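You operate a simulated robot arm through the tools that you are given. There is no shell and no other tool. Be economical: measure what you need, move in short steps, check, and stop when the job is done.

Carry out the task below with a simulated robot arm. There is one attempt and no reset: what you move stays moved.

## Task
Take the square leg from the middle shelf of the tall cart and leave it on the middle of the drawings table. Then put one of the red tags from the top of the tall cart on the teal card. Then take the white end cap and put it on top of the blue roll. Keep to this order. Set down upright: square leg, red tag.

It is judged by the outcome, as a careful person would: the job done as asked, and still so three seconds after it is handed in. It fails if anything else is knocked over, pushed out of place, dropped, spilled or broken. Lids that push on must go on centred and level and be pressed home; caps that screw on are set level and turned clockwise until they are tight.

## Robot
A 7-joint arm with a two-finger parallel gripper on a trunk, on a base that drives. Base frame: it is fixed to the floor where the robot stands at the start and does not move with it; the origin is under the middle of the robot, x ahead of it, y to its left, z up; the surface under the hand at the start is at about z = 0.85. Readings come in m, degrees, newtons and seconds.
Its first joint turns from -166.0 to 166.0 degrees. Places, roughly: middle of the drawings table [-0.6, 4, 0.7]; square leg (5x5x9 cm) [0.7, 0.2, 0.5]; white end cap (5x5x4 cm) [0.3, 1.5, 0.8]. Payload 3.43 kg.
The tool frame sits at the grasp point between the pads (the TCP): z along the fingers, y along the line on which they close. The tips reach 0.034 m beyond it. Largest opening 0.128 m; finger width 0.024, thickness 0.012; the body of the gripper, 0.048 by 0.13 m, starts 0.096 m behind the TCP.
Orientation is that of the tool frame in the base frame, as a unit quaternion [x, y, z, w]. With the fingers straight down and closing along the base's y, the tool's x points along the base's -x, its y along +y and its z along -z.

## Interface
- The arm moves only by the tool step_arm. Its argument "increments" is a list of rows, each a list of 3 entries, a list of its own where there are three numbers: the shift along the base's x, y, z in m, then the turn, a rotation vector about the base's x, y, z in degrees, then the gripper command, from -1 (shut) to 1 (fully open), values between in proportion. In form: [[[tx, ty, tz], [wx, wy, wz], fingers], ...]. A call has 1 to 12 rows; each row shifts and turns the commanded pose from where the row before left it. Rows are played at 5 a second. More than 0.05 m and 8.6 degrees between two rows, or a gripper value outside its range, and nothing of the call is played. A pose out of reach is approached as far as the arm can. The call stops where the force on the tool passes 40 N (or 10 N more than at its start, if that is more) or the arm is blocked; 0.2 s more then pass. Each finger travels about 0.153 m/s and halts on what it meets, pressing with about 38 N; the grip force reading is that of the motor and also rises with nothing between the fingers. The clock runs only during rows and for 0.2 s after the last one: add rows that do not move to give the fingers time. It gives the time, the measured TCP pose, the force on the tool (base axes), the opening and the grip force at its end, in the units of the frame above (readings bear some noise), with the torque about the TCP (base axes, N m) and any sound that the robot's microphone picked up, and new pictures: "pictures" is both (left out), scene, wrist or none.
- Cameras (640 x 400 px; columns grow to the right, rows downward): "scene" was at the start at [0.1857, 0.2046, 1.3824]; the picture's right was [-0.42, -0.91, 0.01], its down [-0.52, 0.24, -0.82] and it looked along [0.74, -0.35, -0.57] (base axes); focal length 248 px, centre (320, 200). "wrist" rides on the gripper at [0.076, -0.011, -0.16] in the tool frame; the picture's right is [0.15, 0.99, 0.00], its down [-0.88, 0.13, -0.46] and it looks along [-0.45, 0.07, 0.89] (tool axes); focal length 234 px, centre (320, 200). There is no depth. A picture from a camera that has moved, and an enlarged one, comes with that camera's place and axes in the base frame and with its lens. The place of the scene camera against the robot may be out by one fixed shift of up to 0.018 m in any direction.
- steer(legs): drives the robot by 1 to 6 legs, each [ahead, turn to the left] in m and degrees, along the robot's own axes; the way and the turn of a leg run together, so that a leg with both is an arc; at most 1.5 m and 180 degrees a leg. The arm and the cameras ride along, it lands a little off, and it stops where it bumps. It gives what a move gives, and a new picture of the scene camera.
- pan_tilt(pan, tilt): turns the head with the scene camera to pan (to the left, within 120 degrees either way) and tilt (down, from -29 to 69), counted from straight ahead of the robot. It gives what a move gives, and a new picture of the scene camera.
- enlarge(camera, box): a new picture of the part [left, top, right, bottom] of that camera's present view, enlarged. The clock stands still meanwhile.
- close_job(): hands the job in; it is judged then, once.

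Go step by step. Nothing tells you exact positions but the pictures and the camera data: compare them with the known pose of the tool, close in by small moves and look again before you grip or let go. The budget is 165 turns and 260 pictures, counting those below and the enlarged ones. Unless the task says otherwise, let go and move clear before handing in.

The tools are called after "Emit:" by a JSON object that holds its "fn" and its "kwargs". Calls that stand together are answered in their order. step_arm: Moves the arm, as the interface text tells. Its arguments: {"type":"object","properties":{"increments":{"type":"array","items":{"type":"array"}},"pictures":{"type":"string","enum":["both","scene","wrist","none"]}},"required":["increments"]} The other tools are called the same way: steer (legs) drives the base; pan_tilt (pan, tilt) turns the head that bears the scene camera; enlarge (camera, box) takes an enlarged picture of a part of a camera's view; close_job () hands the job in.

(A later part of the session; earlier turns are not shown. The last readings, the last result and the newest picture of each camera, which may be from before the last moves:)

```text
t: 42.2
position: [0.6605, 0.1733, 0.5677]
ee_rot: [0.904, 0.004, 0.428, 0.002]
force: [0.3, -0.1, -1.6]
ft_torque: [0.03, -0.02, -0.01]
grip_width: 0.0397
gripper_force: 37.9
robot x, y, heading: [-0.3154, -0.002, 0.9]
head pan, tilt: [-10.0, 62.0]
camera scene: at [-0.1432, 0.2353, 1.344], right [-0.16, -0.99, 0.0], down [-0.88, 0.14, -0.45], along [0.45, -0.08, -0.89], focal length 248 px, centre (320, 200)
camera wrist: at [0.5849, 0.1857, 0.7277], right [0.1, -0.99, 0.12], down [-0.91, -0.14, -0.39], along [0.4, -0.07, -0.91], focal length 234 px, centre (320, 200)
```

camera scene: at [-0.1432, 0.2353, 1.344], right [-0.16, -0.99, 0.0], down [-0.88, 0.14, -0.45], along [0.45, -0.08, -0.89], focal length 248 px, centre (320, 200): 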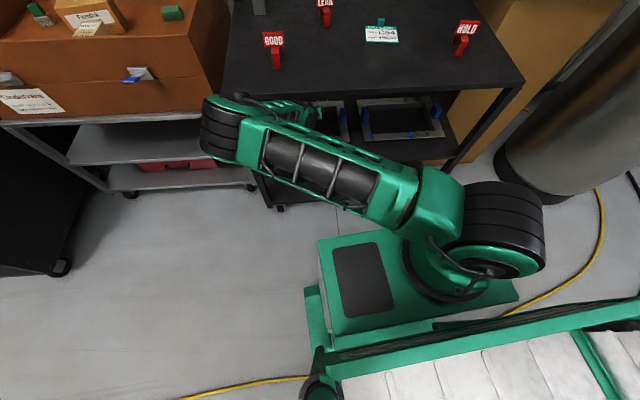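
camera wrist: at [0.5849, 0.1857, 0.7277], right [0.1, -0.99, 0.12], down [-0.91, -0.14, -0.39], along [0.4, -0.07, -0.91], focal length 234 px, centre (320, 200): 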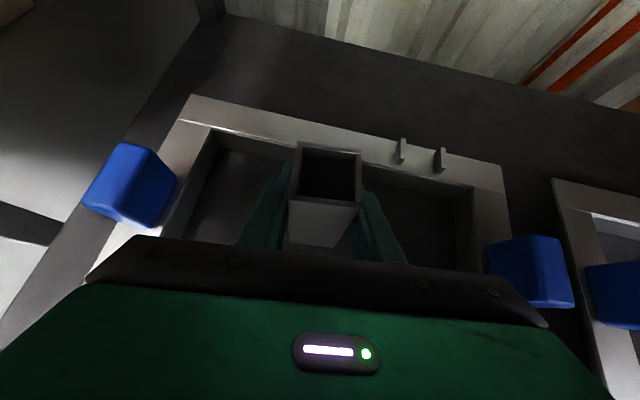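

Something (likely the forearm at the cart's top edge) resisted the lift. I return to the flatter tilt first, which was free at greater height, then lift in small steps.

Emit:
{"fn": "step_arm", "kwargs": {"increments": [[[0, 0, 0], [0, -5, 0], -1], [[0, 0, 0.0], [0, -5, 0], -1], [[0, 0, 0], [0, -4, 0], -1], [[0, 0, 0.01], [0, 0, 0], -1], [[0, 0, 0], [0, 0, 0], -1]], "pictures": "both"}}

```text
t: 43.4
position: [0.6674, 0.1774, 0.6008]
ee_rot: [0.838, 0.003, 0.546, -0.002]
force: [-0.1, -0.1, -1.9]
ft_torque: [0.0, -0.02, 0.0]
grip_width: 0.0399
gripper_force: 38.3
robot x, y, heading: [-0.315, -0.0013, 1.0]
head pan, tilt: [-10.0, 62.0]
camera scene: at [-0.1498, 0.2339, 1.3451], right [-0.16, -0.99, 0.0], down [-0.88, 0.14, -0.46], along [0.45, -0.07, -0.89], focal length 248 px, centre (320, 200)
camera wrist: at [0.5517, 0.1875, 0.7331], right [0.06, -0.99, 0.13], down [-0.77, -0.14, -0.62], along [0.63, -0.06, -0.77], focal length 234 px, centre (320, 200)
```

scene: 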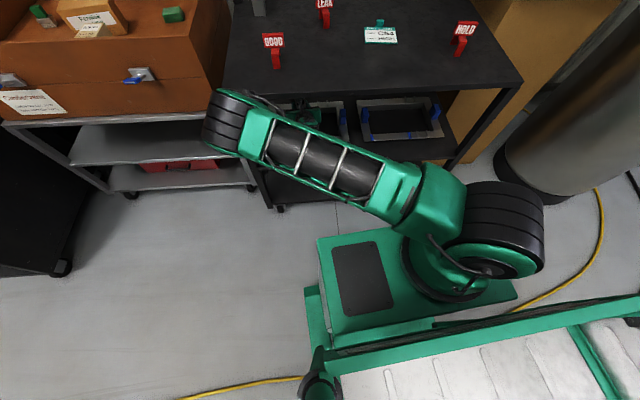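
wrist: 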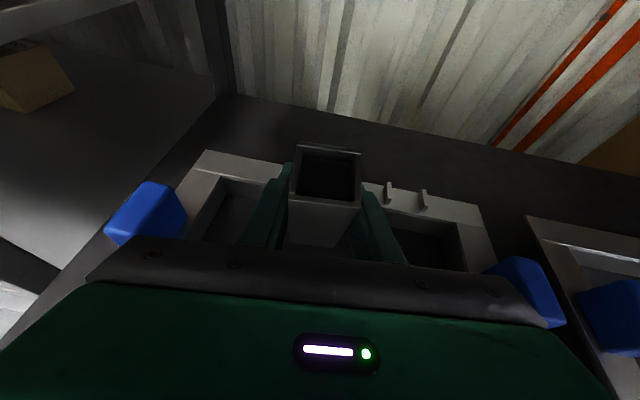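

Free again at z=0.60. I raise a further 1.5 cm then back the base out.

Emit:
{"fn": "step_arm", "kwargs": {"increments": [[[0, 0, 0.01], [0, 0, 0], -1], [[0, 0, 0.008], [0, 0, 0], -1], [[0, 0, 0], [0, 0, 0], -1]], "pictures": "wrist"}}

```text
t: 44.2
position: [0.6684, 0.1749, 0.6175]
ee_rot: [0.838, 0.003, 0.546, -0.001]
force: [-0.4, -0.7, -1.7]
ft_torque: [0.0, -0.03, 0.01]
grip_width: 0.0402
gripper_force: 38.0
robot x, y, heading: [-0.3186, 0.0007, 0.6]
head pan, tilt: [-10.0, 62.0]
camera wrist: at [0.5519, 0.1867, 0.7515], right [0.06, -0.99, 0.13], down [-0.77, -0.14, -0.62], along [0.63, -0.06, -0.77], focal length 234 px, centre (320, 200)
```

wrist: 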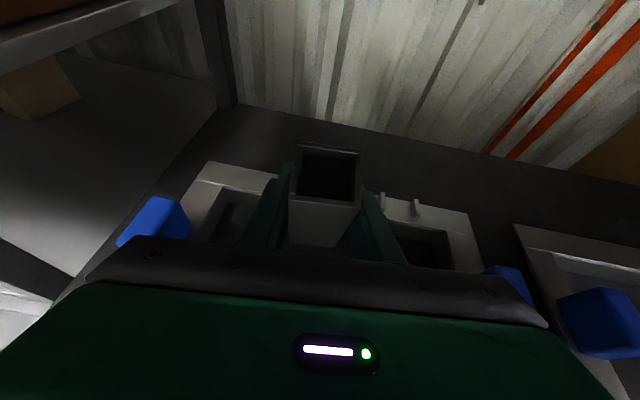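

Clear. Backing out.

Emit:
{"fn": "steer", "kwargs": {"legs": [[-0.3, 0], [-0.3, 0]]}}

Emit:
{"fn": "pan_tilt", "kwargs": {"pan": 100, "tilt": 20}}

Emit:
{"fn": "enlarge", "kwargs": {"camera": "wrist", "box": [0, 0, 640, 400]}}

```text
t: 48.0
position: [0.0649, 0.1691, 0.6185]
ee_rot: [0.838, 0.004, 0.545, -0.002]
force: [1.1, -0.1, -0.8]
ft_torque: [0.04, -0.01, 0.01]
grip_width: 0.0395
gripper_force: 38.7
robot x, y, heading: [-0.9145, -0.0094, 1.0]
head pan, tilt: [-10.0, 62.0]
camera scene: at [-0.7528, 0.2239, 1.3451], right [-0.16, -0.99, 0.0], down [-0.88, 0.14, -0.46], along [0.45, -0.07, -0.89], focal length 248 px, centre (320, 200)
```

scene: 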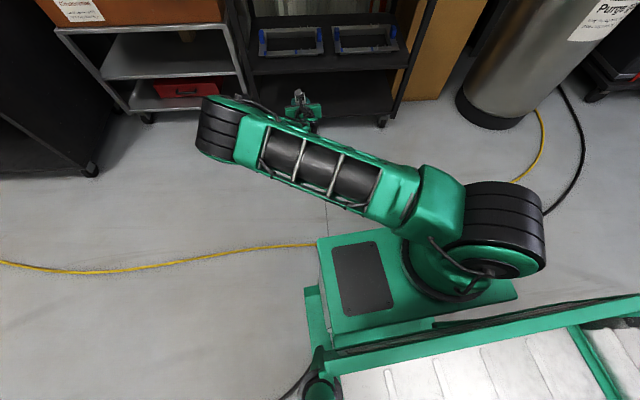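

```text
t: 49.9
position: [0.0576, 0.1687, 0.6297]
ee_rot: [0.835, 0.004, 0.551, -0.003]
force: [0.2, 0.5, -1.5]
ft_torque: [0.03, -0.03, -0.02]
grip_width: 0.0399
gripper_force: 38.2
robot x, y, heading: [-0.9145, -0.0123, 1.0]
head pan, tilt: [100.0, 20.0]
camera scene: at [-0.8333, 0.3253, 1.4066], right [0.98, 0.19, -0.01], down [0.05, -0.34, -0.94], along [-0.18, 0.92, -0.34], focal length 248 px, centre (320, 200)
```

scene: 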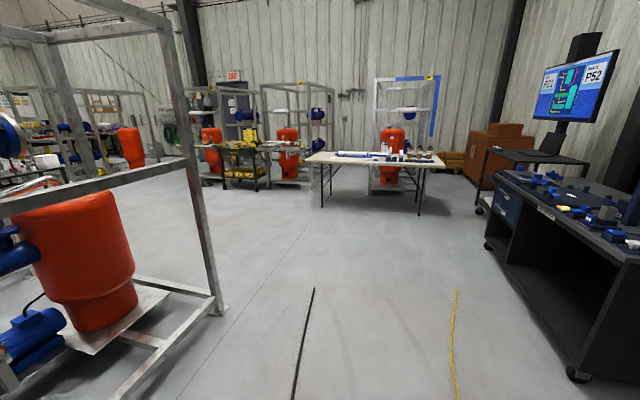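

```text
1.00 times, centred on (320, 200) of wrist (not enlarged: the box is as wide or as high as the picture)
camera zoom: at [-0.0603, 0.1791, 0.7622], right [0.07, -0.99, 0.14], down [-0.76, -0.14, -0.63], along [0.64, -0.06, -0.76], focal length 234 px, centre (320, 200)
```

zoom: 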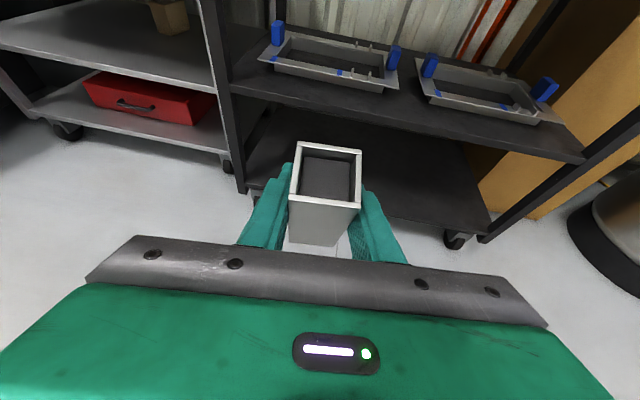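

The leg is held securely. I raise the hand above table height, then turn left and drive toward the drawings table.

Emit:
{"fn": "step_arm", "kwargs": {"increments": [[[0, 0, 0.035], [0, 0, 0], -1], [[0, 0, 0.035], [0, 0, 0], -1], [[0, 0, 0.035], [0, 0, 0], -1], [[0, 0, 0.035], [0, 0, 0], -1], [[0, 0, 0.035], [0, 0, 0], -1], [[0, 0, 0.035], [0, 0, 0], -1], [[0, 0, 0.035], [0, 0, 0], -1], [[0, 0, 0.035], [0, 0, 0], -1], [[0, 0, 0.03], [0, 0, 0], -1]], "pictures": "none"}}

Emit:
{"fn": "steer", "kwargs": {"legs": [[0, 80], [1.3, 0], [0.9, 0]]}}

Emit:
{"fn": "pan_tilt", "kwargs": {"pan": 10, "tilt": 25}}

```text
t: 51.9
position: [0.0573, 0.1676, 0.9403]
ee_rot: [0.834, 0.005, 0.551, -0.003]
force: [-0.4, 1.0, -1.8]
ft_torque: [-0.03, -0.03, 0.0]
grip_width: 0.0398
gripper_force: 38.2
robot x, y, heading: [-0.9178, -0.0096, 1.3]
head pan, tilt: [100.0, 20.0]
```

```text
t: 66.8
position: [-0.5883, 3.1599, 0.9403]
ee_rot: [0.635, 0.541, 0.42, -0.357]
force: [0.4, 0.2, -1.1]
ft_torque: [-0.04, 0.01, 0.01]
grip_width: 0.0001
gripper_force: 33.1
robot x, y, heading: [-0.5735, 2.1705, 81.5]
head pan, tilt: [100.0, 20.0]
camera scene: at [-0.8893, 2.3182, 1.4067], right [-0.02, 1.0, -0.01], down [0.34, 0.0, -0.94], along [-0.94, -0.03, -0.34], focal length 248 px, centre (320, 200)
```

scene: 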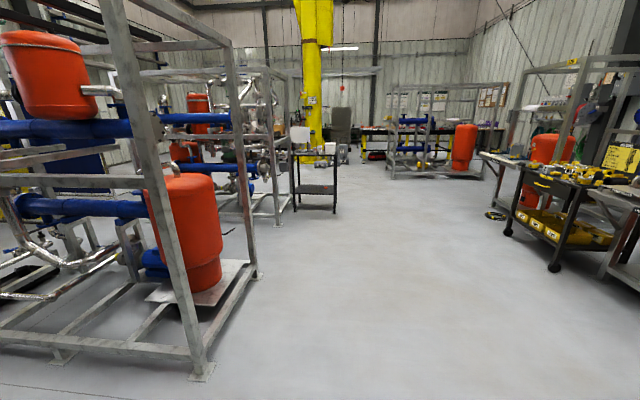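

```text
t: 68.5
position: [-0.5889, 3.1486, 0.9535]
ee_rot: [0.633, 0.539, 0.423, -0.361]
force: [0.7, -0.9, -0.3]
ft_torque: [0.0, 0.01, -0.03]
grip_width: 0.0001
gripper_force: 33.2
robot x, y, heading: [-0.5759, 2.1708, 81.0]
head pan, tilt: [10.0, 25.0]
camera scene: at [-0.7985, 2.4123, 1.3971], right [1.0, 0.02, 0.0], down [0.01, -0.43, -0.9], along [-0.02, 0.9, -0.43], focal length 248 px, centre (320, 200)
```

scene: 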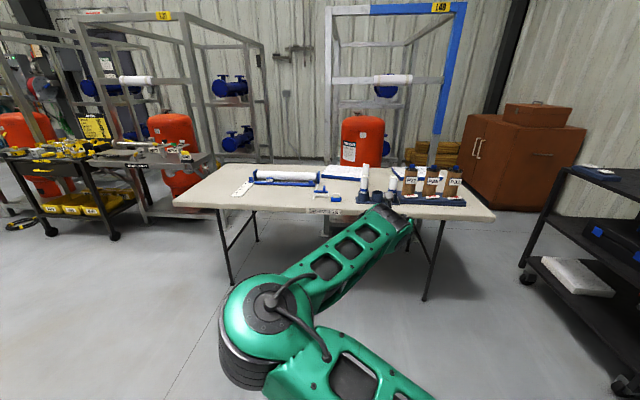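

The grip shows empty: the leg slipped out on the way. I must find it; I look back along the route.

Emit:
{"fn": "pan_tilt", "kwargs": {"pan": -118, "tilt": 25}}

Emit:
{"fn": "pan_tilt", "kwargs": {"pan": 118, "tilt": 35}}

Emit:
{"fn": "pan_tilt", "kwargs": {"pan": -50, "tilt": 50}}

Emit:
{"fn": "enlarge", "kwargs": {"camera": "wrist", "box": [0, 0, 640, 400]}}

```text
t: 70.5
position: [-0.5891, 3.1498, 0.9528]
ee_rot: [0.632, 0.539, 0.423, -0.361]
force: [0.0, -0.2, 0.8]
ft_torque: [0.01, 0.0, 0.0]
grip_width: 0.0
gripper_force: 32.8
robot x, y, heading: [-0.578, 2.1705, 81.4]
head pan, tilt: [-118.0, 25.0]
camera scene: at [-0.7223, 2.2653, 1.3989], right [-0.6, -0.8, 0.01], down [-0.34, 0.24, -0.91], along [0.73, -0.55, -0.42], focal length 248 px, centre (320, 200)
```

scene: 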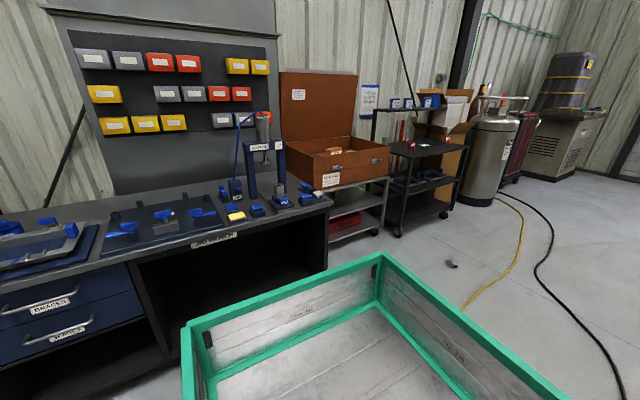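

```text
t: 73.9
position: [-0.5902, 3.1501, 0.952]
ee_rot: [0.633, 0.538, 0.424, -0.361]
force: [0.0, 0.5, -0.2]
ft_torque: [0.01, 0.04, -0.02]
grip_width: 0.0
gripper_force: 32.8
robot x, y, heading: [-0.5777, 2.1677, 81.4]
head pan, tilt: [118.0, 35.0]
camera scene: at [-0.8793, 2.2909, 1.3832], right [-0.33, 0.94, -0.01], down [0.54, 0.18, -0.82], along [-0.77, -0.28, -0.57], focal length 248 px, centre (320, 200)
```

scene: 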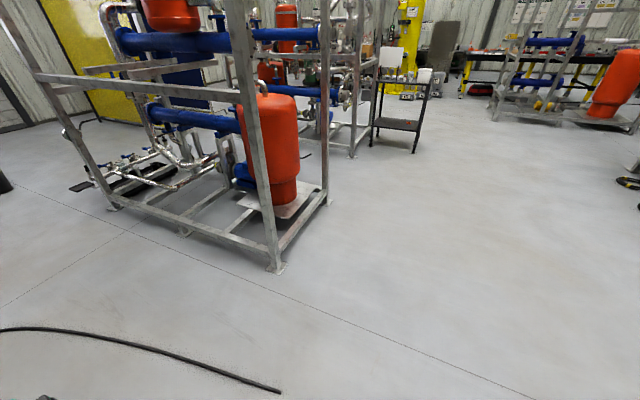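

```text
t: 76.5
position: [-0.5907, 3.1481, 0.9525]
ee_rot: [0.633, 0.539, 0.423, -0.361]
force: [0.5, -0.4, -0.3]
ft_torque: [0.0, -0.01, -0.01]
grip_width: 0.0001
gripper_force: 33.6
robot x, y, heading: [-0.5772, 2.1746, 81.4]
head pan, tilt: [-50.0, 50.0]
camera scene: at [-0.7306, 2.3598, 1.3602], right [0.52, -0.85, 0.01], down [-0.66, -0.41, -0.64], along [0.55, 0.32, -0.77], focal length 248 px, centre (320, 200)
```

scene: 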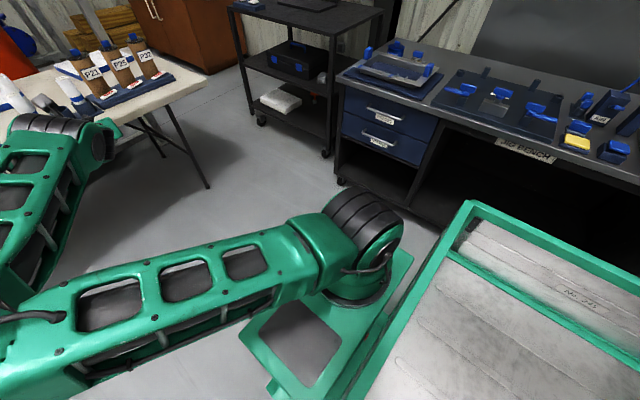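

```text
1.00 times, centred on (320, 200) of wrist (not enlarged: the box is as wide or as high as the picture)
camera zoom: at [-0.6197, 3.0342, 1.0827], right [0.99, -0.1, 0.13], down [0.01, -0.77, -0.64], along [0.17, 0.63, -0.76], focal length 234 px, centre (320, 200)
```

zoom: 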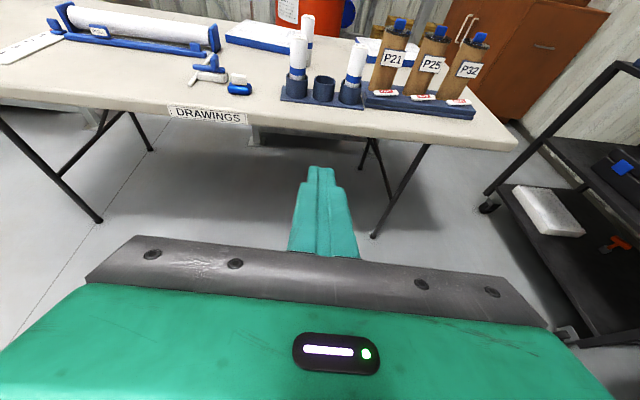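

I see the leg lying on the floor around (-0.02, 0.33). I zoom in to see how it lies.

Emit:
{"fn": "pan_tilt", "kwargs": {"pan": -118, "tilt": 25}}

Emit:
{"fn": "enlarge", "kwargs": {"camera": "scene", "box": [420, 244, 484, 284]}}

Emit:
{"fn": "enlarge", "kwargs": {"camera": "scene", "box": [320, 80, 520, 205]}}

```text
t: 77.8
position: [-0.5897, 3.1495, 0.9533]
ee_rot: [0.633, 0.538, 0.424, -0.361]
force: [-0.3, -0.1, -0.9]
ft_torque: [-0.05, -0.04, 0.01]
grip_width: 0.0
gripper_force: 32.8
robot x, y, heading: [-0.5781, 2.1688, 81.5]
head pan, tilt: [-118.0, 25.0]
camera scene: at [-0.7222, 2.2653, 1.3989], right [-0.6, -0.8, 0.01], down [-0.34, 0.24, -0.91], along [0.73, -0.55, -0.42], focal length 248 px, centre (320, 200)
```

scene: 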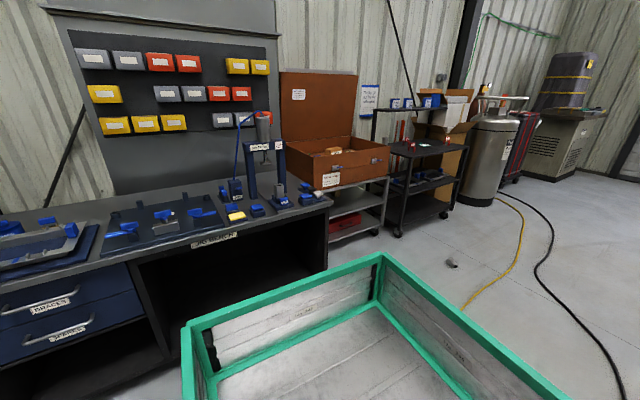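

```text
10.00 times, centred on (452, 264) of scene
camera zoom: at [-0.7222, 2.2653, 1.3989], right [-0.6, -0.8, 0.01], down [-0.34, 0.24, -0.91], along [0.73, -0.55, -0.42], focal length 2474 px, centre (-1000, -440)
```

zoom: 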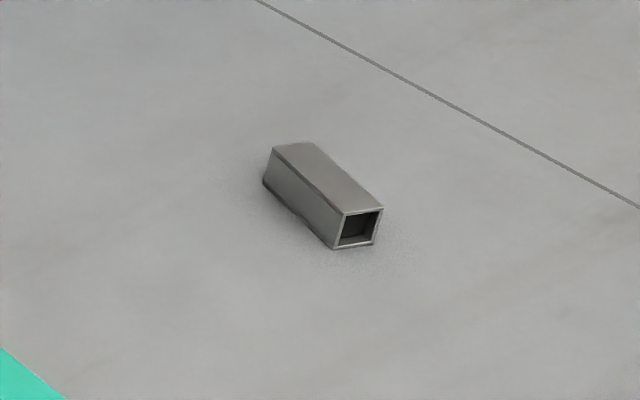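

```text
3.20 times, centred on (420, 142) of scene
camera zoom: at [-0.7222, 2.2653, 1.3989], right [-0.6, -0.8, 0.01], down [-0.34, 0.24, -0.91], along [0.73, -0.55, -0.42], focal length 792 px, centre (0, 384)
```

zoom: 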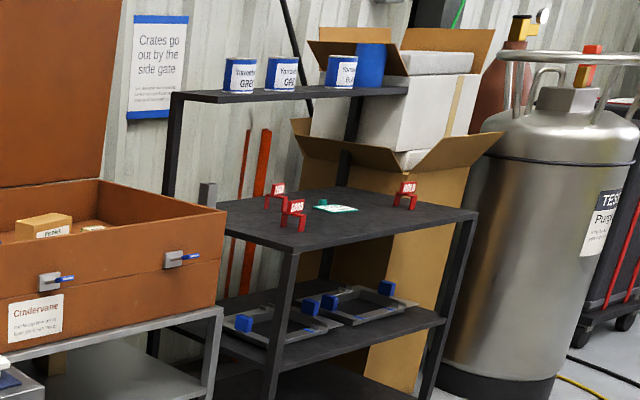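

The leg lies with its axis along about −25° at (-0.04, 0.32). I back up along my path, then fold the arm to tool-down before turning.

Emit:
{"fn": "steer", "kwargs": {"legs": [[-1.5, 0]]}}

Emit:
{"fn": "step_arm", "kwargs": {"increments": [[[0, 0, 0.02], [-7.9, 1.2, 0], 0.5], [[-0.004, -0.03, 0.02], [-7.9, 1.2, 0], 0.5], [[-0.004, -0.03, 0.02], [-7.9, 1.2, 0], 0.5], [[-0.004, -0.03, 0.02], [-7.9, 1.2, 0], 0.5], [[-0.004, -0.03, 0.0], [-7.9, 1.2, 0], 0.5], [[-0.004, -0.03, 0.0], [-7.9, 1.2, 0], 0.5], [[-0.004, -0.03, 0.0], [-7.9, 1.2, 0], 0.5], [[-0.004, -0.03, 0.0], [-7.9, 1.2, 0], 0.5], [[-0.004, -0.03, 0.0], [0, 0, 0], 0.5]], "pictures": "none"}}

```text
t: 85.2
position: [-0.8099, 1.6947, 0.9517]
ee_rot: [0.634, 0.538, 0.423, -0.36]
force: [0.2, 0.2, 0.0]
ft_torque: [-0.02, 0.0, 0.0]
grip_width: 0.0
gripper_force: 32.5
robot x, y, heading: [-0.7971, 0.717, 81.2]
head pan, tilt: [-118.0, 25.0]
camera scene: at [-0.9459, 0.8113, 1.3989], right [-0.6, -0.8, 0.01], down [-0.34, 0.24, -0.91], along [0.72, -0.55, -0.42], focal length 248 px, centre (320, 200)
```

scene: 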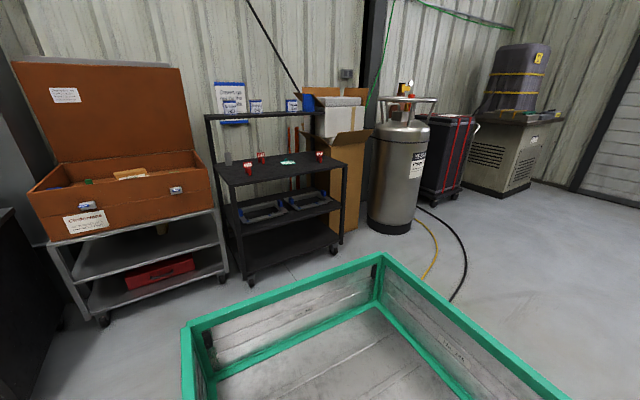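

```text
t: 87.2
position: [-0.8443, 1.4416, 1.0478]
ee_rot: [0.761, 0.648, 0.032, -0.019]
force: [0.5, 0.3, 0.3]
ft_torque: [0.01, 0.02, 0.01]
grip_width: 0.0959
gripper_force: 0.1
robot x, y, heading: [-0.8023, 0.7188, 81.1]
head pan, tilt: [-118.0, 25.0]
```

Now I turn right to face the leg.

Emit:
{"fn": "steer", "kwargs": {"legs": [[0, -107]]}}

Emit:
{"fn": "pan_tilt", "kwargs": {"pan": 0, "tilt": 55}}

```text
t: 92.8
position: [-0.0982, 0.5454, 1.0463]
ee_rot: [0.973, -0.227, 0.036, 0.014]
force: [-0.1, 0.9, 0.0]
ft_torque: [-0.02, -0.04, -0.03]
grip_width: 0.0959
gripper_force: 0.0
robot x, y, heading: [-0.7936, 0.7419, -25.9]
head pan, tilt: [-118.0, 25.0]
camera scene: at [-0.6686, 0.8585, 1.399], right [-0.59, 0.81, 0.01], down [0.33, 0.25, -0.91], along [-0.74, -0.53, -0.42], focal length 248 px, centre (320, 200)
```

scene: 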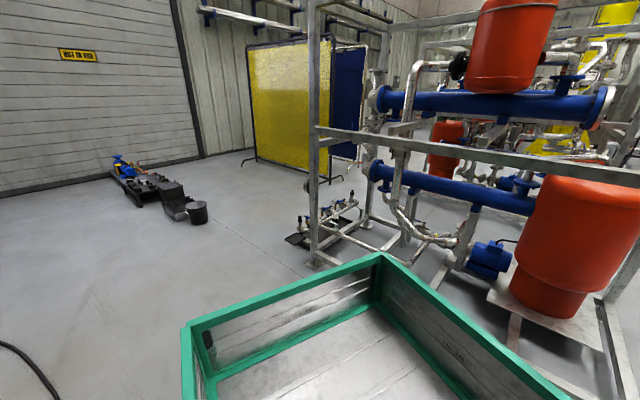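

```text
t: 94.7
position: [-0.1093, 0.5488, 1.0559]
ee_rot: [0.973, -0.226, 0.042, 0.014]
force: [0.4, 0.2, -0.7]
ft_torque: [-0.03, 0.03, -0.04]
grip_width: 0.0959
gripper_force: 0.1
robot x, y, heading: [-0.79, 0.7406, -26.0]
head pan, tilt: [0.0, 55.0]
camera scene: at [-0.5299, 0.8811, 1.3534], right [-0.44, -0.9, 0.0], down [-0.74, 0.36, -0.56], along [0.51, -0.25, -0.83], focal length 248 px, centre (320, 200)
```

scene: 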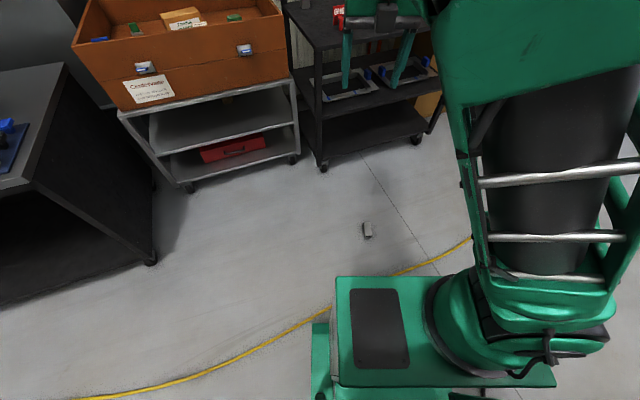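

The leg is straight ahead at about (-0.03, 0.32), axis radial to me. I bring the hand over it and descend in stages.

Emit:
{"fn": "step_arm", "kwargs": {"increments": [[[0.006, -0.019, -0.042], [0, 0, 0], 0.5], [[0.006, -0.019, -0.042], [0, 0, 0], 0.5], [[0.006, -0.019, -0.042], [0, 0, 0], 0.5], [[0.006, -0.019, -0.042], [0, 0, 0], 0.5], [[0.006, -0.019, -0.042], [0, 0, 0], 0.5], [[0.006, -0.019, -0.042], [0, 0, 0], 0.5], [[0.006, -0.019, -0.042], [0, 0, 0], 0.5], [[0.006, -0.019, -0.042], [0, 0, 0], 0.5], [[0.006, -0.019, -0.042], [0, 0, 0], 0.5], [[0.006, -0.019, -0.042], [0, 0, 0], 0.5], [[0.006, -0.019, -0.042], [0, 0, 0], 0.5], [[0.006, -0.019, -0.042], [0, 0, 0], 0.5]], "pictures": "both"}}

```text
t: 97.3
position: [-0.0366, 0.3234, 0.5506]
ee_rot: [0.973, -0.226, 0.043, 0.015]
force: [0.5, -0.4, 0.1]
ft_torque: [0.01, 0.01, 0.0]
grip_width: 0.0961
gripper_force: 0.0
robot x, y, heading: [-0.7923, 0.7385, -25.8]
head pan, tilt: [0.0, 55.0]
camera scene: at [-0.5301, 0.8814, 1.3534], right [-0.44, -0.9, 0.0], down [-0.74, 0.36, -0.56], along [0.51, -0.25, -0.83], focal length 248 px, centre (320, 200)
camera wrist: at [0.0245, 0.3069, 0.716], right [-0.31, -0.95, 0.02], down [-0.88, 0.29, 0.38], along [-0.36, 0.1, -0.93], focal length 234 px, centre (320, 200)
```

scene: 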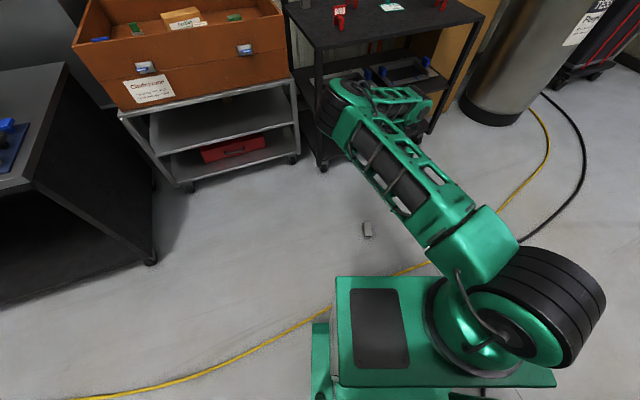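
wrist: 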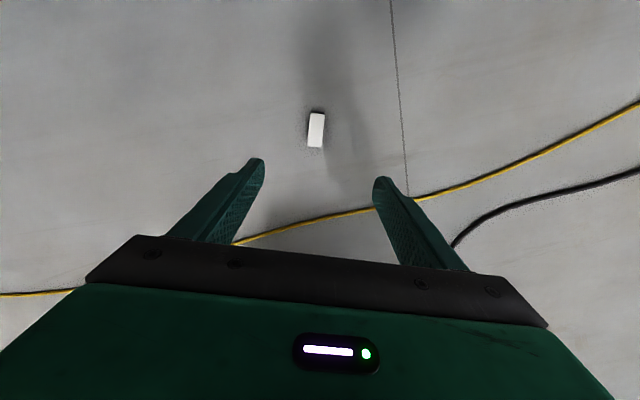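

The hand is directly above the leg. I keep descending while watching the elbow near the cart.

Emit:
{"fn": "step_arm", "kwargs": {"increments": [[[0, 0, -0.04], [0.7, 1.4, 0], 0.5], [[0, 0, -0.04], [0.7, 1.4, 0], 0.5], [[0, 0, -0.04], [0.7, 1.4, 0], 0.5], [[0, 0, -0.04], [0, 0, 0], 0.5], [[0, 0, -0.04], [0, 0, 0], 0.5], [[0, 0, -0.04], [0, 0, 0], 0.5]], "pictures": "both"}}

```text
t: 98.7
position: [-0.0562, 0.3321, 0.3937]
ee_rot: [0.974, -0.227, 0.002, 0.005]
force: [-0.2, -0.4, 0.7]
ft_torque: [-0.01, -0.01, 0.04]
grip_width: 0.096
gripper_force: 0.0
out of reach, approached as far as the arm can: row 4, 5, 6
robot x, y, heading: [-0.7935, 0.7428, -25.9]
head pan, tilt: [0.0, 55.0]
camera scene: at [-0.5297, 0.881, 1.3534], right [-0.44, -0.9, 0.0], down [-0.74, 0.36, -0.56], along [0.51, -0.25, -0.83], focal length 248 px, centre (320, 200)
camera wrist: at [0.0161, 0.3106, 0.5532], right [-0.31, -0.95, 0.01], down [-0.85, 0.28, 0.45], along [-0.43, 0.13, -0.89], focal length 234 px, centre (320, 200)
```

scene: 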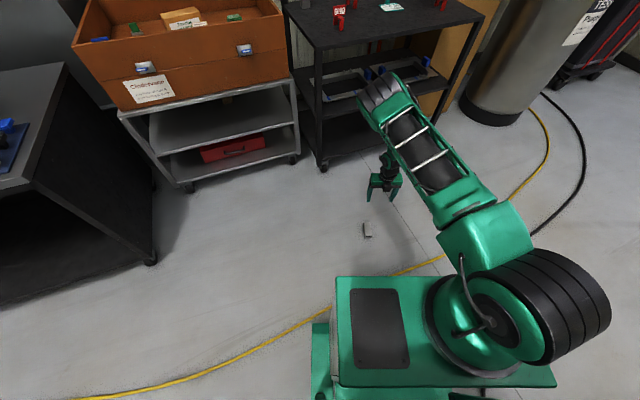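
wrist: 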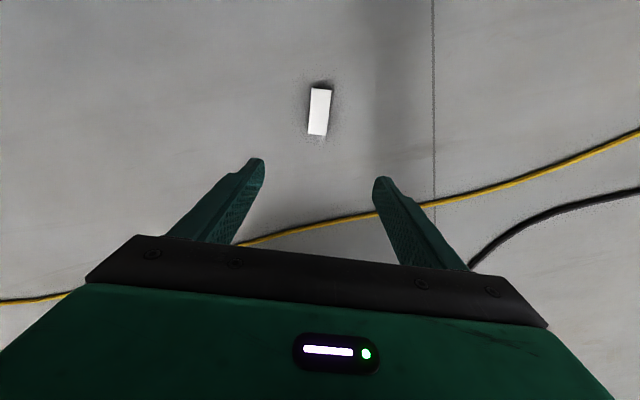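

Tool-down floor reach seems better at shorter radius (elbow limit). I retract the arm toward me, then drive closer so the leg is at ~0.62 m.

Emit:
{"fn": "step_arm", "kwargs": {"increments": [[[-0.03, 0.0145, 0.03], [0, 0, 0], 0.5], [[-0.03, 0.0145, 0.03], [0, 0, 0], 0.5], [[-0.03, 0.0145, 0.03], [0, 0, 0], 0.5], [[-0.03, 0.0145, 0.03], [0, 0, 0], 0.5], [[-0.03, 0.0145, 0.03], [0, 0, 0], 0.5], [[-0.03, 0.0145, 0.03], [0, 0, 0], 0.5]], "pictures": "none"}}

Emit:
{"fn": "steer", "kwargs": {"legs": [[0.2, -2]]}}

Emit:
{"fn": "step_arm", "kwargs": {"increments": [[[0, 0, 0], [0, 0, 0], 0.5]], "pictures": "wrist"}}

```text
t: 100.1
position: [-0.238, 0.4146, 0.5776]
ee_rot: [0.974, -0.227, 0.002, 0.006]
force: [0.4, 0.3, 0.7]
ft_torque: [-0.01, 0.0, 0.02]
grip_width: 0.0959
gripper_force: 0.0
robot x, y, heading: [-0.7882, 0.7418, -25.8]
head pan, tilt: [0.0, 55.0]
```

```text
t: 101.7
position: [-0.0759, 0.3034, 0.5761]
ee_rot: [0.969, -0.245, 0.0, 0.006]
force: [0.3, -0.3, 0.5]
ft_torque: [0.0, -0.01, -0.01]
grip_width: 0.096
gripper_force: 0.0
robot x, y, heading: [-0.6164, 0.6518, -28.3]
head pan, tilt: [0.0, 55.0]
camera scene: at [-0.3483, 0.7814, 1.3534], right [-0.47, -0.88, 0.0], down [-0.73, 0.39, -0.56], along [0.5, -0.27, -0.83], focal length 248 px, centre (320, 200)
```

scene: 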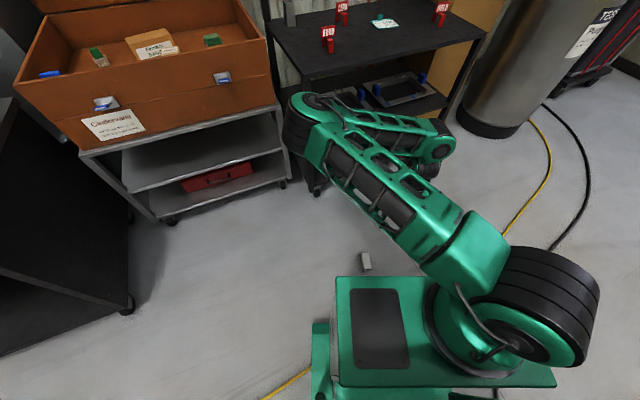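

```text
t: 102.1
position: [-0.0822, 0.3079, 0.5855]
ee_rot: [0.968, -0.252, 0.007, 0.009]
force: [-0.2, 0.2, 0.6]
ft_torque: [-0.03, 0.01, -0.03]
grip_width: 0.096
gripper_force: 0.0
robot x, y, heading: [-0.6135, 0.654, -28.4]
head pan, tilt: [0.0, 55.0]
camera wrist: at [-0.0119, 0.284, 0.7443], right [-0.36, -0.93, 0.01], down [-0.84, 0.32, 0.44], along [-0.42, 0.15, -0.9], focal length 234 px, centre (320, 200)
```

wrist: 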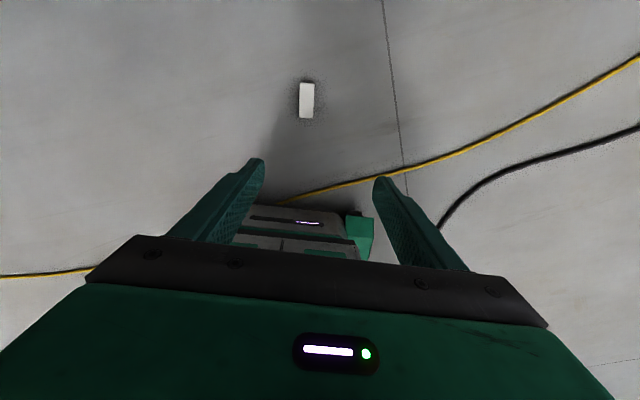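

Leg at (-0.04, 0.326), now at 0.66 m radius. I descend over it and align the yaw.

Emit:
{"fn": "step_arm", "kwargs": {"increments": [[[0.01, 0.004, -0.04], [0, 0, 1.5], 0.4], [[0.01, 0.004, -0.04], [0, 0, 1.5], 0.4], [[0.01, 0.004, -0.04], [0, 0, 1.5], 0.4], [[0.01, 0.005, -0.04], [0, 0, 0], 0.4], [[0, 0, -0.04], [0, 0, 0], 0.4], [[0, 0, -0.04], [0, 0, 0], 0.4], [[0, 0, -0.04], [0, 0, 0], 0.4], [[0, 0, -0.04], [0, 0, 0], 0.4], [[0, 0, -0.03], [0, 0, 0], 0.4]], "pictures": "both"}}

```text
t: 104.1
position: [-0.0304, 0.3204, 0.385]
ee_rot: [0.978, -0.207, 0.007, 0.008]
force: [-0.4, 0.4, 0.5]
ft_torque: [0.01, 0.01, 0.03]
grip_width: 0.0897
gripper_force: 0.1
out of reach, approached as far as the arm can: row 5, 6, 7, 8, 9
robot x, y, heading: [-0.6161, 0.6559, -28.2]
head pan, tilt: [0.0, 55.0]
camera scene: at [-0.3483, 0.7814, 1.3534], right [-0.47, -0.88, 0.0], down [-0.73, 0.39, -0.56], along [0.5, -0.27, -0.83], focal length 248 px, centre (320, 200)
camera wrist: at [0.0415, 0.3039, 0.5442], right [-0.27, -0.96, 0.01], down [-0.86, 0.25, 0.44], along [-0.43, 0.11, -0.9], focal length 234 px, centre (320, 200)
```

scene: 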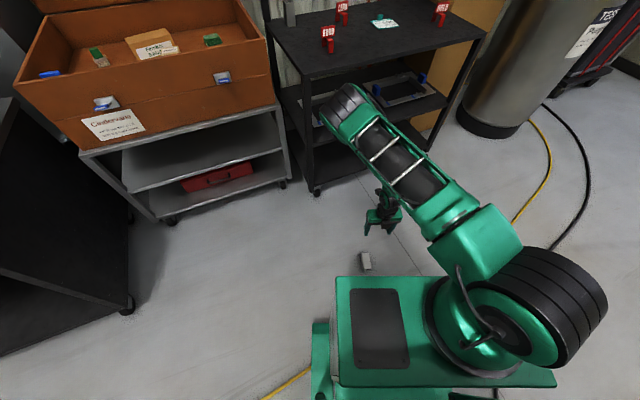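
wrist: 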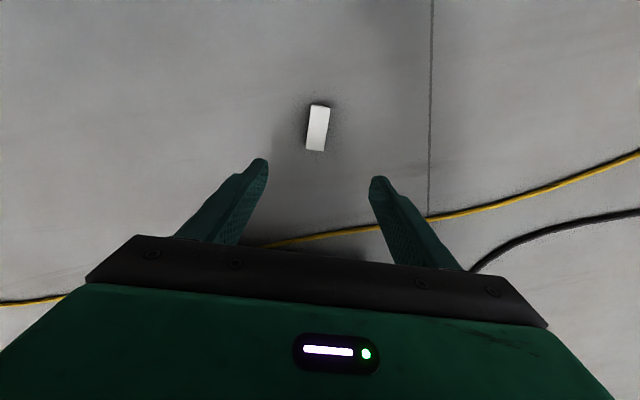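

The IK floor limit is z≈0.38 at every radius I tried, so the arm can't get down to the leg on the floor (it needs about 0.04). I raise the arm, restoring the original yaw, and check whether any posture goes lower before giving the leg up.

Emit:
{"fn": "step_arm", "kwargs": {"increments": [[[0, 0, 0.03], [0, 0, 0], 0.5], [[-0.02, 0.01, 0.03], [0, 0, 0], 0.5], [[-0.02, 0.01, 0.0], [0, 0, 0], 0.5], [[-0.02, 0.01, 0.0], [0, 0, 0], 0.5], [[-0.02, 0.01, -0.02], [0, 0, 0], 0.5], [[-0.02, 0.01, -0.03], [0, 0, 0], 0.5], [[-0.01, 0.005, -0.03], [0, 0, 0], 0.5], [[0, 0, -0.03], [0, 0, 0], 0.5], [[0, 0, -0.03], [0, 0, 0], 0.5]], "pictures": "scene"}}

```text
t: 106.1
position: [-0.1054, 0.36, 0.4035]
ee_rot: [0.978, -0.206, 0.007, 0.008]
force: [0.1, -0.3, -0.3]
ft_torque: [-0.01, -0.02, -0.01]
grip_width: 0.0958
gripper_force: 0.2
out of reach, approached as far as the arm can: row 6, 7, 8, 9
robot x, y, heading: [-0.615, 0.6527, -28.6]
head pan, tilt: [0.0, 55.0]
camera scene: at [-0.3484, 0.7815, 1.3534], right [-0.47, -0.88, 0.0], down [-0.73, 0.39, -0.56], along [0.5, -0.27, -0.83], focal length 248 px, centre (320, 200)
```

scene: 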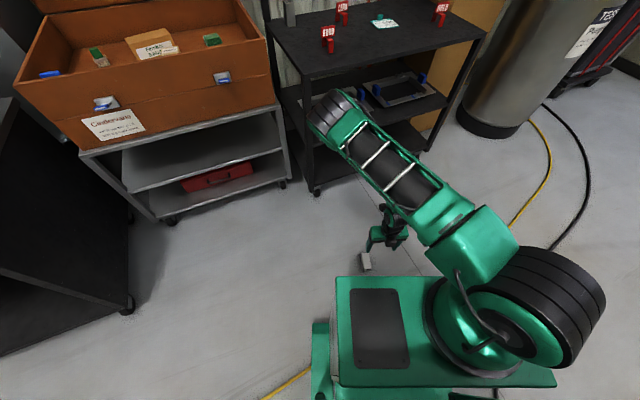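

No posture gets lower; the leg on the floor is beyond this arm's reach. I go on with the remaining parts: fold the arm up and turn the hand back to its first yaw.

Emit:
{"fn": "step_arm", "kwargs": {"increments": [[[0, 0, 0.045], [0, 0, 0], 0.5], [[0, 0, 0.045], [0, 0, -8.5], 0.5], [[0, 0, 0.045], [0, 0, -8.5], 0.5], [[0, 0, 0.045], [0, 0, -8.5], 0.5], [[0, 0, 0.045], [0, 0, -8.5], 0.5], [[0, 0, 0.045], [0, 0, -8.5], 0.5], [[0, 0, 0.045], [0, 0, -8.5], 0.5], [[0, 0, 0.045], [0, 0, -8.5], 0.5], [[0, 0, 0.045], [0, 0, -8.5], 0.5], [[0, 0, 0.045], [0, 0, -8.5], 0.5], [[0, 0, 0.045], [0, 0, -8.5], 0.5], [[0, 0, 0.045], [0, 0, -8.5], 0.5]], "pictures": "none"}}

Emit:
{"fn": "step_arm", "kwargs": {"increments": [[[0, 0, 0.04], [0, 0, -8.5], 0.5], [[0, 0, 0.04], [0, 0, -8.5], 0.5], [[0, 0, 0.04], [0, 0, -8.5], 0.5], [[0, 0, 0], [0, 0, -8.5], 0.5], [[0, 0, 0], [0, 0, -8.5], 0.5], [[0, 0, 0], [0, 0, -8.5], 0.5], [[0, 0, 0], [0, 0, -8.5], 0.5], [[0, 0, 0], [0, 0, -8.5], 0.5], [[0, 0, 0], [0, 0, -8.5], 0.5], [[0, 0, 0], [0, 0, -8.5], 0.5]], "pictures": "scene"}}

```text
t: 108.7
position: [-0.1001, 0.3582, 0.9455]
ee_rot: [-0.519, 0.855, 0.0, -0.011]
force: [1.0, 0.4, -0.7]
ft_torque: [0.01, 0.01, -0.02]
grip_width: 0.0959
gripper_force: 0.1
robot x, y, heading: [-0.6126, 0.6548, -28.4]
head pan, tilt: [0.0, 55.0]
```

```text
t: 110.9
position: [-0.1029, 0.3589, 1.0666]
ee_rot: [0.196, 0.981, 0.008, -0.007]
force: [0.3, 0.2, 0.0]
ft_torque: [-0.03, 0.01, -0.02]
grip_width: 0.096
gripper_force: 0.0
robot x, y, heading: [-0.6159, 0.654, -28.2]
head pan, tilt: [0.0, 55.0]
camera scene: at [-0.3485, 0.7815, 1.3534], right [-0.47, -0.88, 0.0], down [-0.73, 0.39, -0.56], along [0.5, -0.27, -0.83], focal length 248 px, centre (320, 200)
```

scene: 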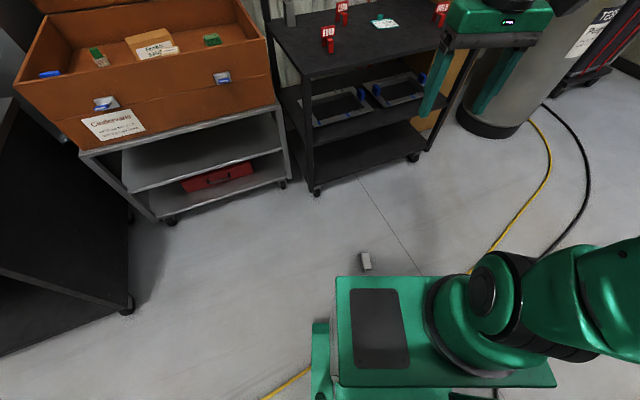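

In this posture (elbow differently placed) I test once more whether the hand can get lower above the leg.

Emit:
{"fn": "step_arm", "kwargs": {"increments": [[[0.006, -0.003, -0.045], [0, 0, 0], 0.5], [[0.006, -0.003, -0.045], [0, 0, 0], 0.5], [[0.006, -0.003, -0.045], [0, 0, 0], 0.5], [[0.006, -0.003, -0.045], [0, 0, 0], 0.5], [[0.006, -0.003, -0.045], [0, 0, 0], 0.5], [[0.006, -0.003, -0.045], [0, 0, 0], 0.5], [[0.006, -0.003, -0.045], [0, 0, 0], 0.5], [[0.006, -0.003, -0.045], [0, 0, 0], 0.5], [[0.006, -0.003, -0.045], [0, 0, 0], 0.5], [[0.006, -0.003, -0.045], [0, 0, 0], 0.5], [[0, 0, -0.045], [0, 0, 0], 0.5], [[0, 0, -0.045], [0, 0, 0], 0.5]], "pictures": "none"}}

Emit:
{"fn": "step_arm", "kwargs": {"increments": [[[0, 0, -0.04], [0, 0, 0], 0.5], [[0, 0, -0.04], [0, 0, 0], 0.5], [[0, 0, -0.04], [0, 0, 0], 0.5], [[0, 0, -0.04], [0, 0, 0], 0.5], [[0, 0, -0.04], [0, 0, 0], 0.5], [[0, 0, -0.04], [0, 0, 0], 0.5]], "pictures": "scene"}}

```text
t: 113.5
position: [-0.042, 0.3293, 0.5274]
ee_rot: [0.194, 0.981, 0.008, -0.009]
force: [0.7, 0.0, 0.8]
ft_torque: [0.0, 0.01, 0.01]
grip_width: 0.096
gripper_force: 0.1
robot x, y, heading: [-0.6186, 0.6582, -28.1]
head pan, tilt: [0.0, 55.0]
```

```text
t: 114.9
position: [-0.0449, 0.3294, 0.2849]
ee_rot: [0.194, 0.981, 0.007, -0.008]
force: [0.0, 0.4, -0.5]
ft_torque: [-0.02, 0.01, -0.02]
grip_width: 0.096
gripper_force: 0.1
robot x, y, heading: [-0.6125, 0.6544, -28.5]
head pan, tilt: [0.0, 55.0]
camera scene: at [-0.3484, 0.7814, 1.3534], right [-0.47, -0.88, 0.0], down [-0.73, 0.39, -0.56], along [0.5, -0.27, -0.83], focal length 248 px, centre (320, 200)
```

scene: 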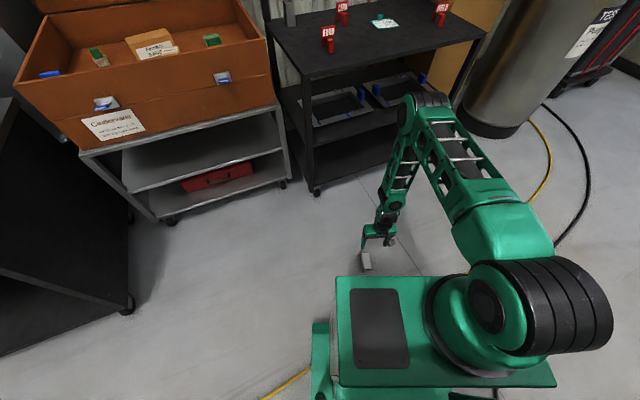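

This posture goes far lower without limit. I continue down toward the leg.

Emit:
{"fn": "step_arm", "kwargs": {"increments": [[[0, 0, -0.04], [0, 0, 0], 0.4], [[0, 0, -0.04], [0, 0, 0], 0.4], [[0, 0, -0.04], [0, 0, 0], 0.4], [[0, 0, 0], [0, 0, 0], 0.4]], "pictures": "both"}}

```text
t: 115.9
position: [-0.0449, 0.3306, 0.164]
ee_rot: [0.194, 0.981, 0.007, -0.008]
force: [0.8, -0.4, 0.6]
ft_torque: [-0.01, 0.03, -0.01]
grip_width: 0.0897
gripper_force: 0.0
robot x, y, heading: [-0.6166, 0.6542, -28.4]
head pan, tilt: [0.0, 55.0]
camera scene: at [-0.3483, 0.7814, 1.3534], right [-0.47, -0.88, 0.0], down [-0.73, 0.39, -0.56], along [0.5, -0.27, -0.83], focal length 248 px, centre (320, 200)
camera wrist: at [-0.1168, 0.3471, 0.3247], right [0.24, 0.97, 0.01], down [0.87, -0.22, 0.44], along [0.43, -0.09, -0.9], focal length 234 px, centre (320, 200)
```

scene: 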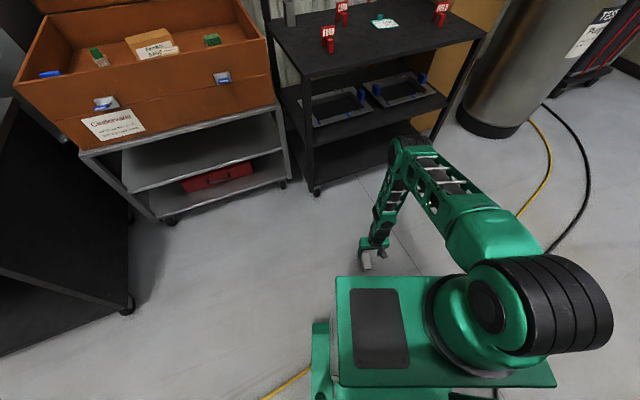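
wrist: 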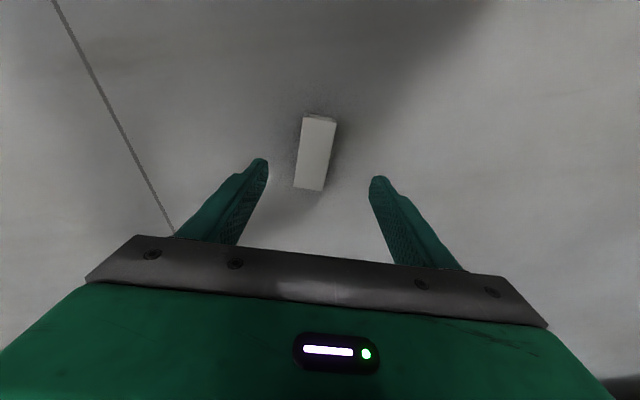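

The leg is right below. I zoom to see which end is open.

Emit:
{"fn": "enlarge", "kwargs": {"camera": "wrist", "box": [270, 95, 366, 205]}}

```text
3.64 times, centred on (318, 150) of wrist
camera zoom: at [-0.1168, 0.3471, 0.3247], right [0.24, 0.97, 0.01], down [0.87, -0.22, 0.44], along [0.43, -0.09, -0.9], focal length 852 px, centre (327, 382)
```

zoom: 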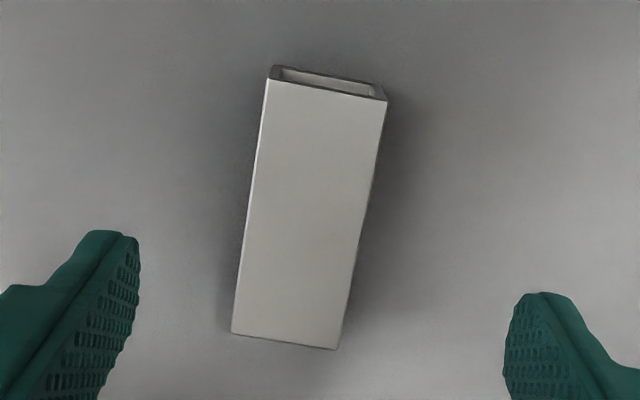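

The robot-side end is open; I want it up again. I'll grip with the hand tilted 30° forward so that, after flipping the wrist, it can be set upright. First I back up 0.1 m for room and tilt.

Emit:
{"fn": "steer", "kwargs": {"legs": [[-0.1, 0]]}}

Emit:
{"fn": "step_arm", "kwargs": {"increments": [[[0.02, -0.012, 0], [-3.8, -7.0, 0], 0.3], [[0.02, -0.012, 0], [-3.8, -7.0, 0], 0.3], [[0.02, -0.012, 0], [-3.8, -7.0, 0], 0.3], [[0.02, -0.012, 0], [-3.8, -7.0, 0], 0.3], [[0, 0, -0.02], [0, 0, 0], 0.3], [[0, 0, 0], [0, 0, 0], 0.3]], "pictures": "both"}}

```text
t: 117.1
position: [-0.1341, 0.3778, 0.1635]
ee_rot: [0.195, 0.981, 0.008, -0.008]
force: [0.0, 0.0, 0.1]
ft_torque: [-0.01, 0.02, 0.0]
grip_width: 0.0897
gripper_force: 0.1
robot x, y, heading: [-0.7065, 0.6999, -28.2]
head pan, tilt: [0.0, 55.0]
camera scene: at [-0.4377, 0.8295, 1.3534], right [-0.47, -0.88, 0.0], down [-0.73, 0.39, -0.56], along [0.5, -0.27, -0.83], focal length 248 px, centre (320, 200)
```

scene: 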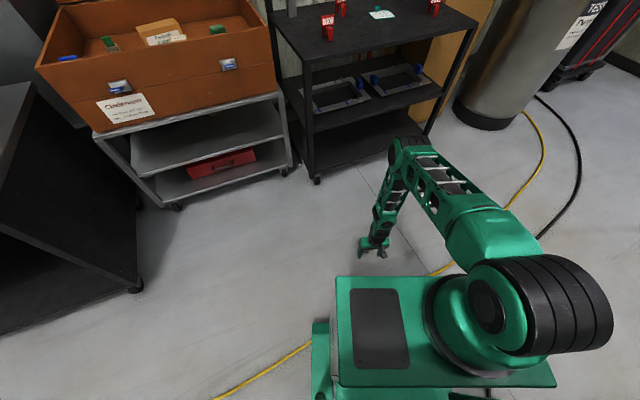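

```text
t: 118.5
position: [-0.0545, 0.3325, 0.1532]
ee_rot: [0.185, 0.945, -0.076, 0.26]
force: [-0.6, 0.0, -0.3]
ft_torque: [0.04, 0.03, 0.0]
grip_width: 0.0831
gripper_force: 0.1
robot x, y, heading: [-0.7042, 0.6982, -28.2]
head pan, tilt: [0.0, 55.0]
camera scene: at [-0.4377, 0.8295, 1.3534], right [-0.47, -0.88, 0.0], down [-0.73, 0.39, -0.56], along [0.5, -0.27, -0.83], focal length 248 px, centre (320, 200)
camera wrist: at [-0.1928, 0.3839, 0.2502], right [0.27, 0.96, -0.12], down [0.54, -0.04, 0.84], along [0.8, -0.29, -0.53], focal length 234 px, centre (320, 200)
```

scene: 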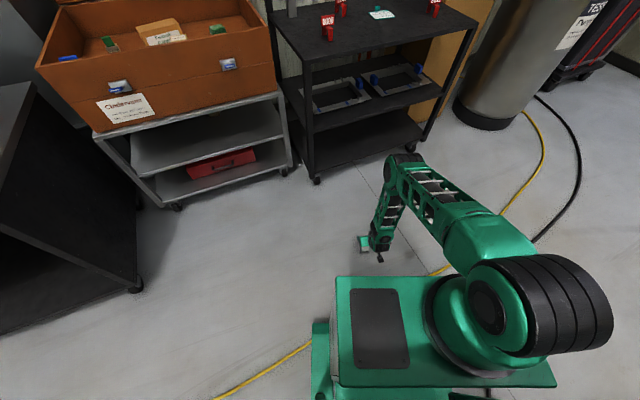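
wrist: 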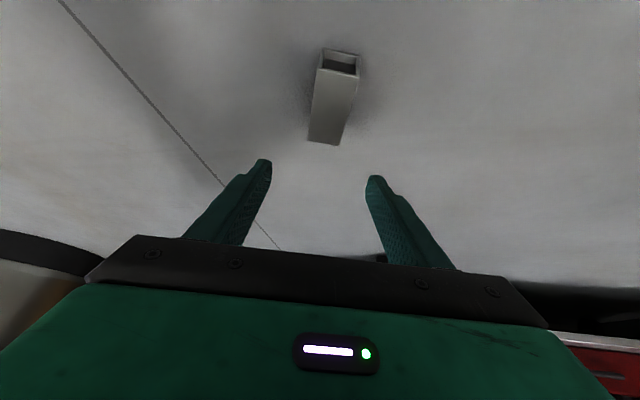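

Tilt is 31°. I lower around the leg's middle.

Emit:
{"fn": "step_arm", "kwargs": {"increments": [[[0.004, -0.0025, -0.03], [0, 0, 0], 0.3], [[0.004, -0.0025, -0.03], [0, 0, 0], 0.3], [[0.004, -0.0025, -0.03], [0, 0, 0], 0.3], [[0, 0, -0.014], [0, 0, 0], 0.3], [[0, 0, 0], [0, 0, 0], 0.3]], "pictures": "both"}}

```text
t: 119.7
position: [-0.0473, 0.3275, 0.0982]
ee_rot: [0.185, 0.945, -0.076, 0.26]
force: [-0.7, 0.3, -0.1]
ft_torque: [-0.03, -0.01, -0.01]
grip_width: 0.083
gripper_force: 0.1
out of reach, approached as far as the arm can: row 2, 3, 4
robot x, y, heading: [-0.705, 0.6964, -28.4]
head pan, tilt: [0.0, 55.0]
camera scene: at [-0.4377, 0.8295, 1.3534], right [-0.47, -0.88, 0.0], down [-0.73, 0.39, -0.56], along [0.5, -0.27, -0.83], focal length 248 px, centre (320, 200)
camera wrist: at [-0.1849, 0.3801, 0.195], right [0.27, 0.96, -0.12], down [0.54, -0.04, 0.84], along [0.8, -0.29, -0.53], focal length 234 px, centre (320, 200)
```

scene: 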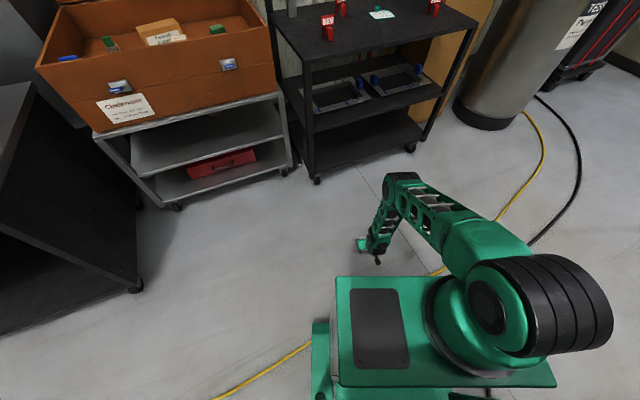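
wrist: 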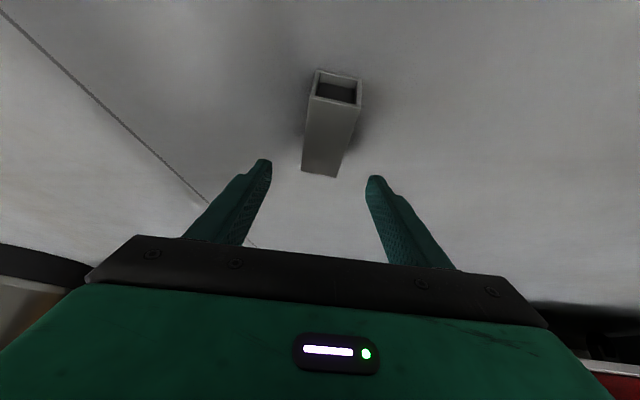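

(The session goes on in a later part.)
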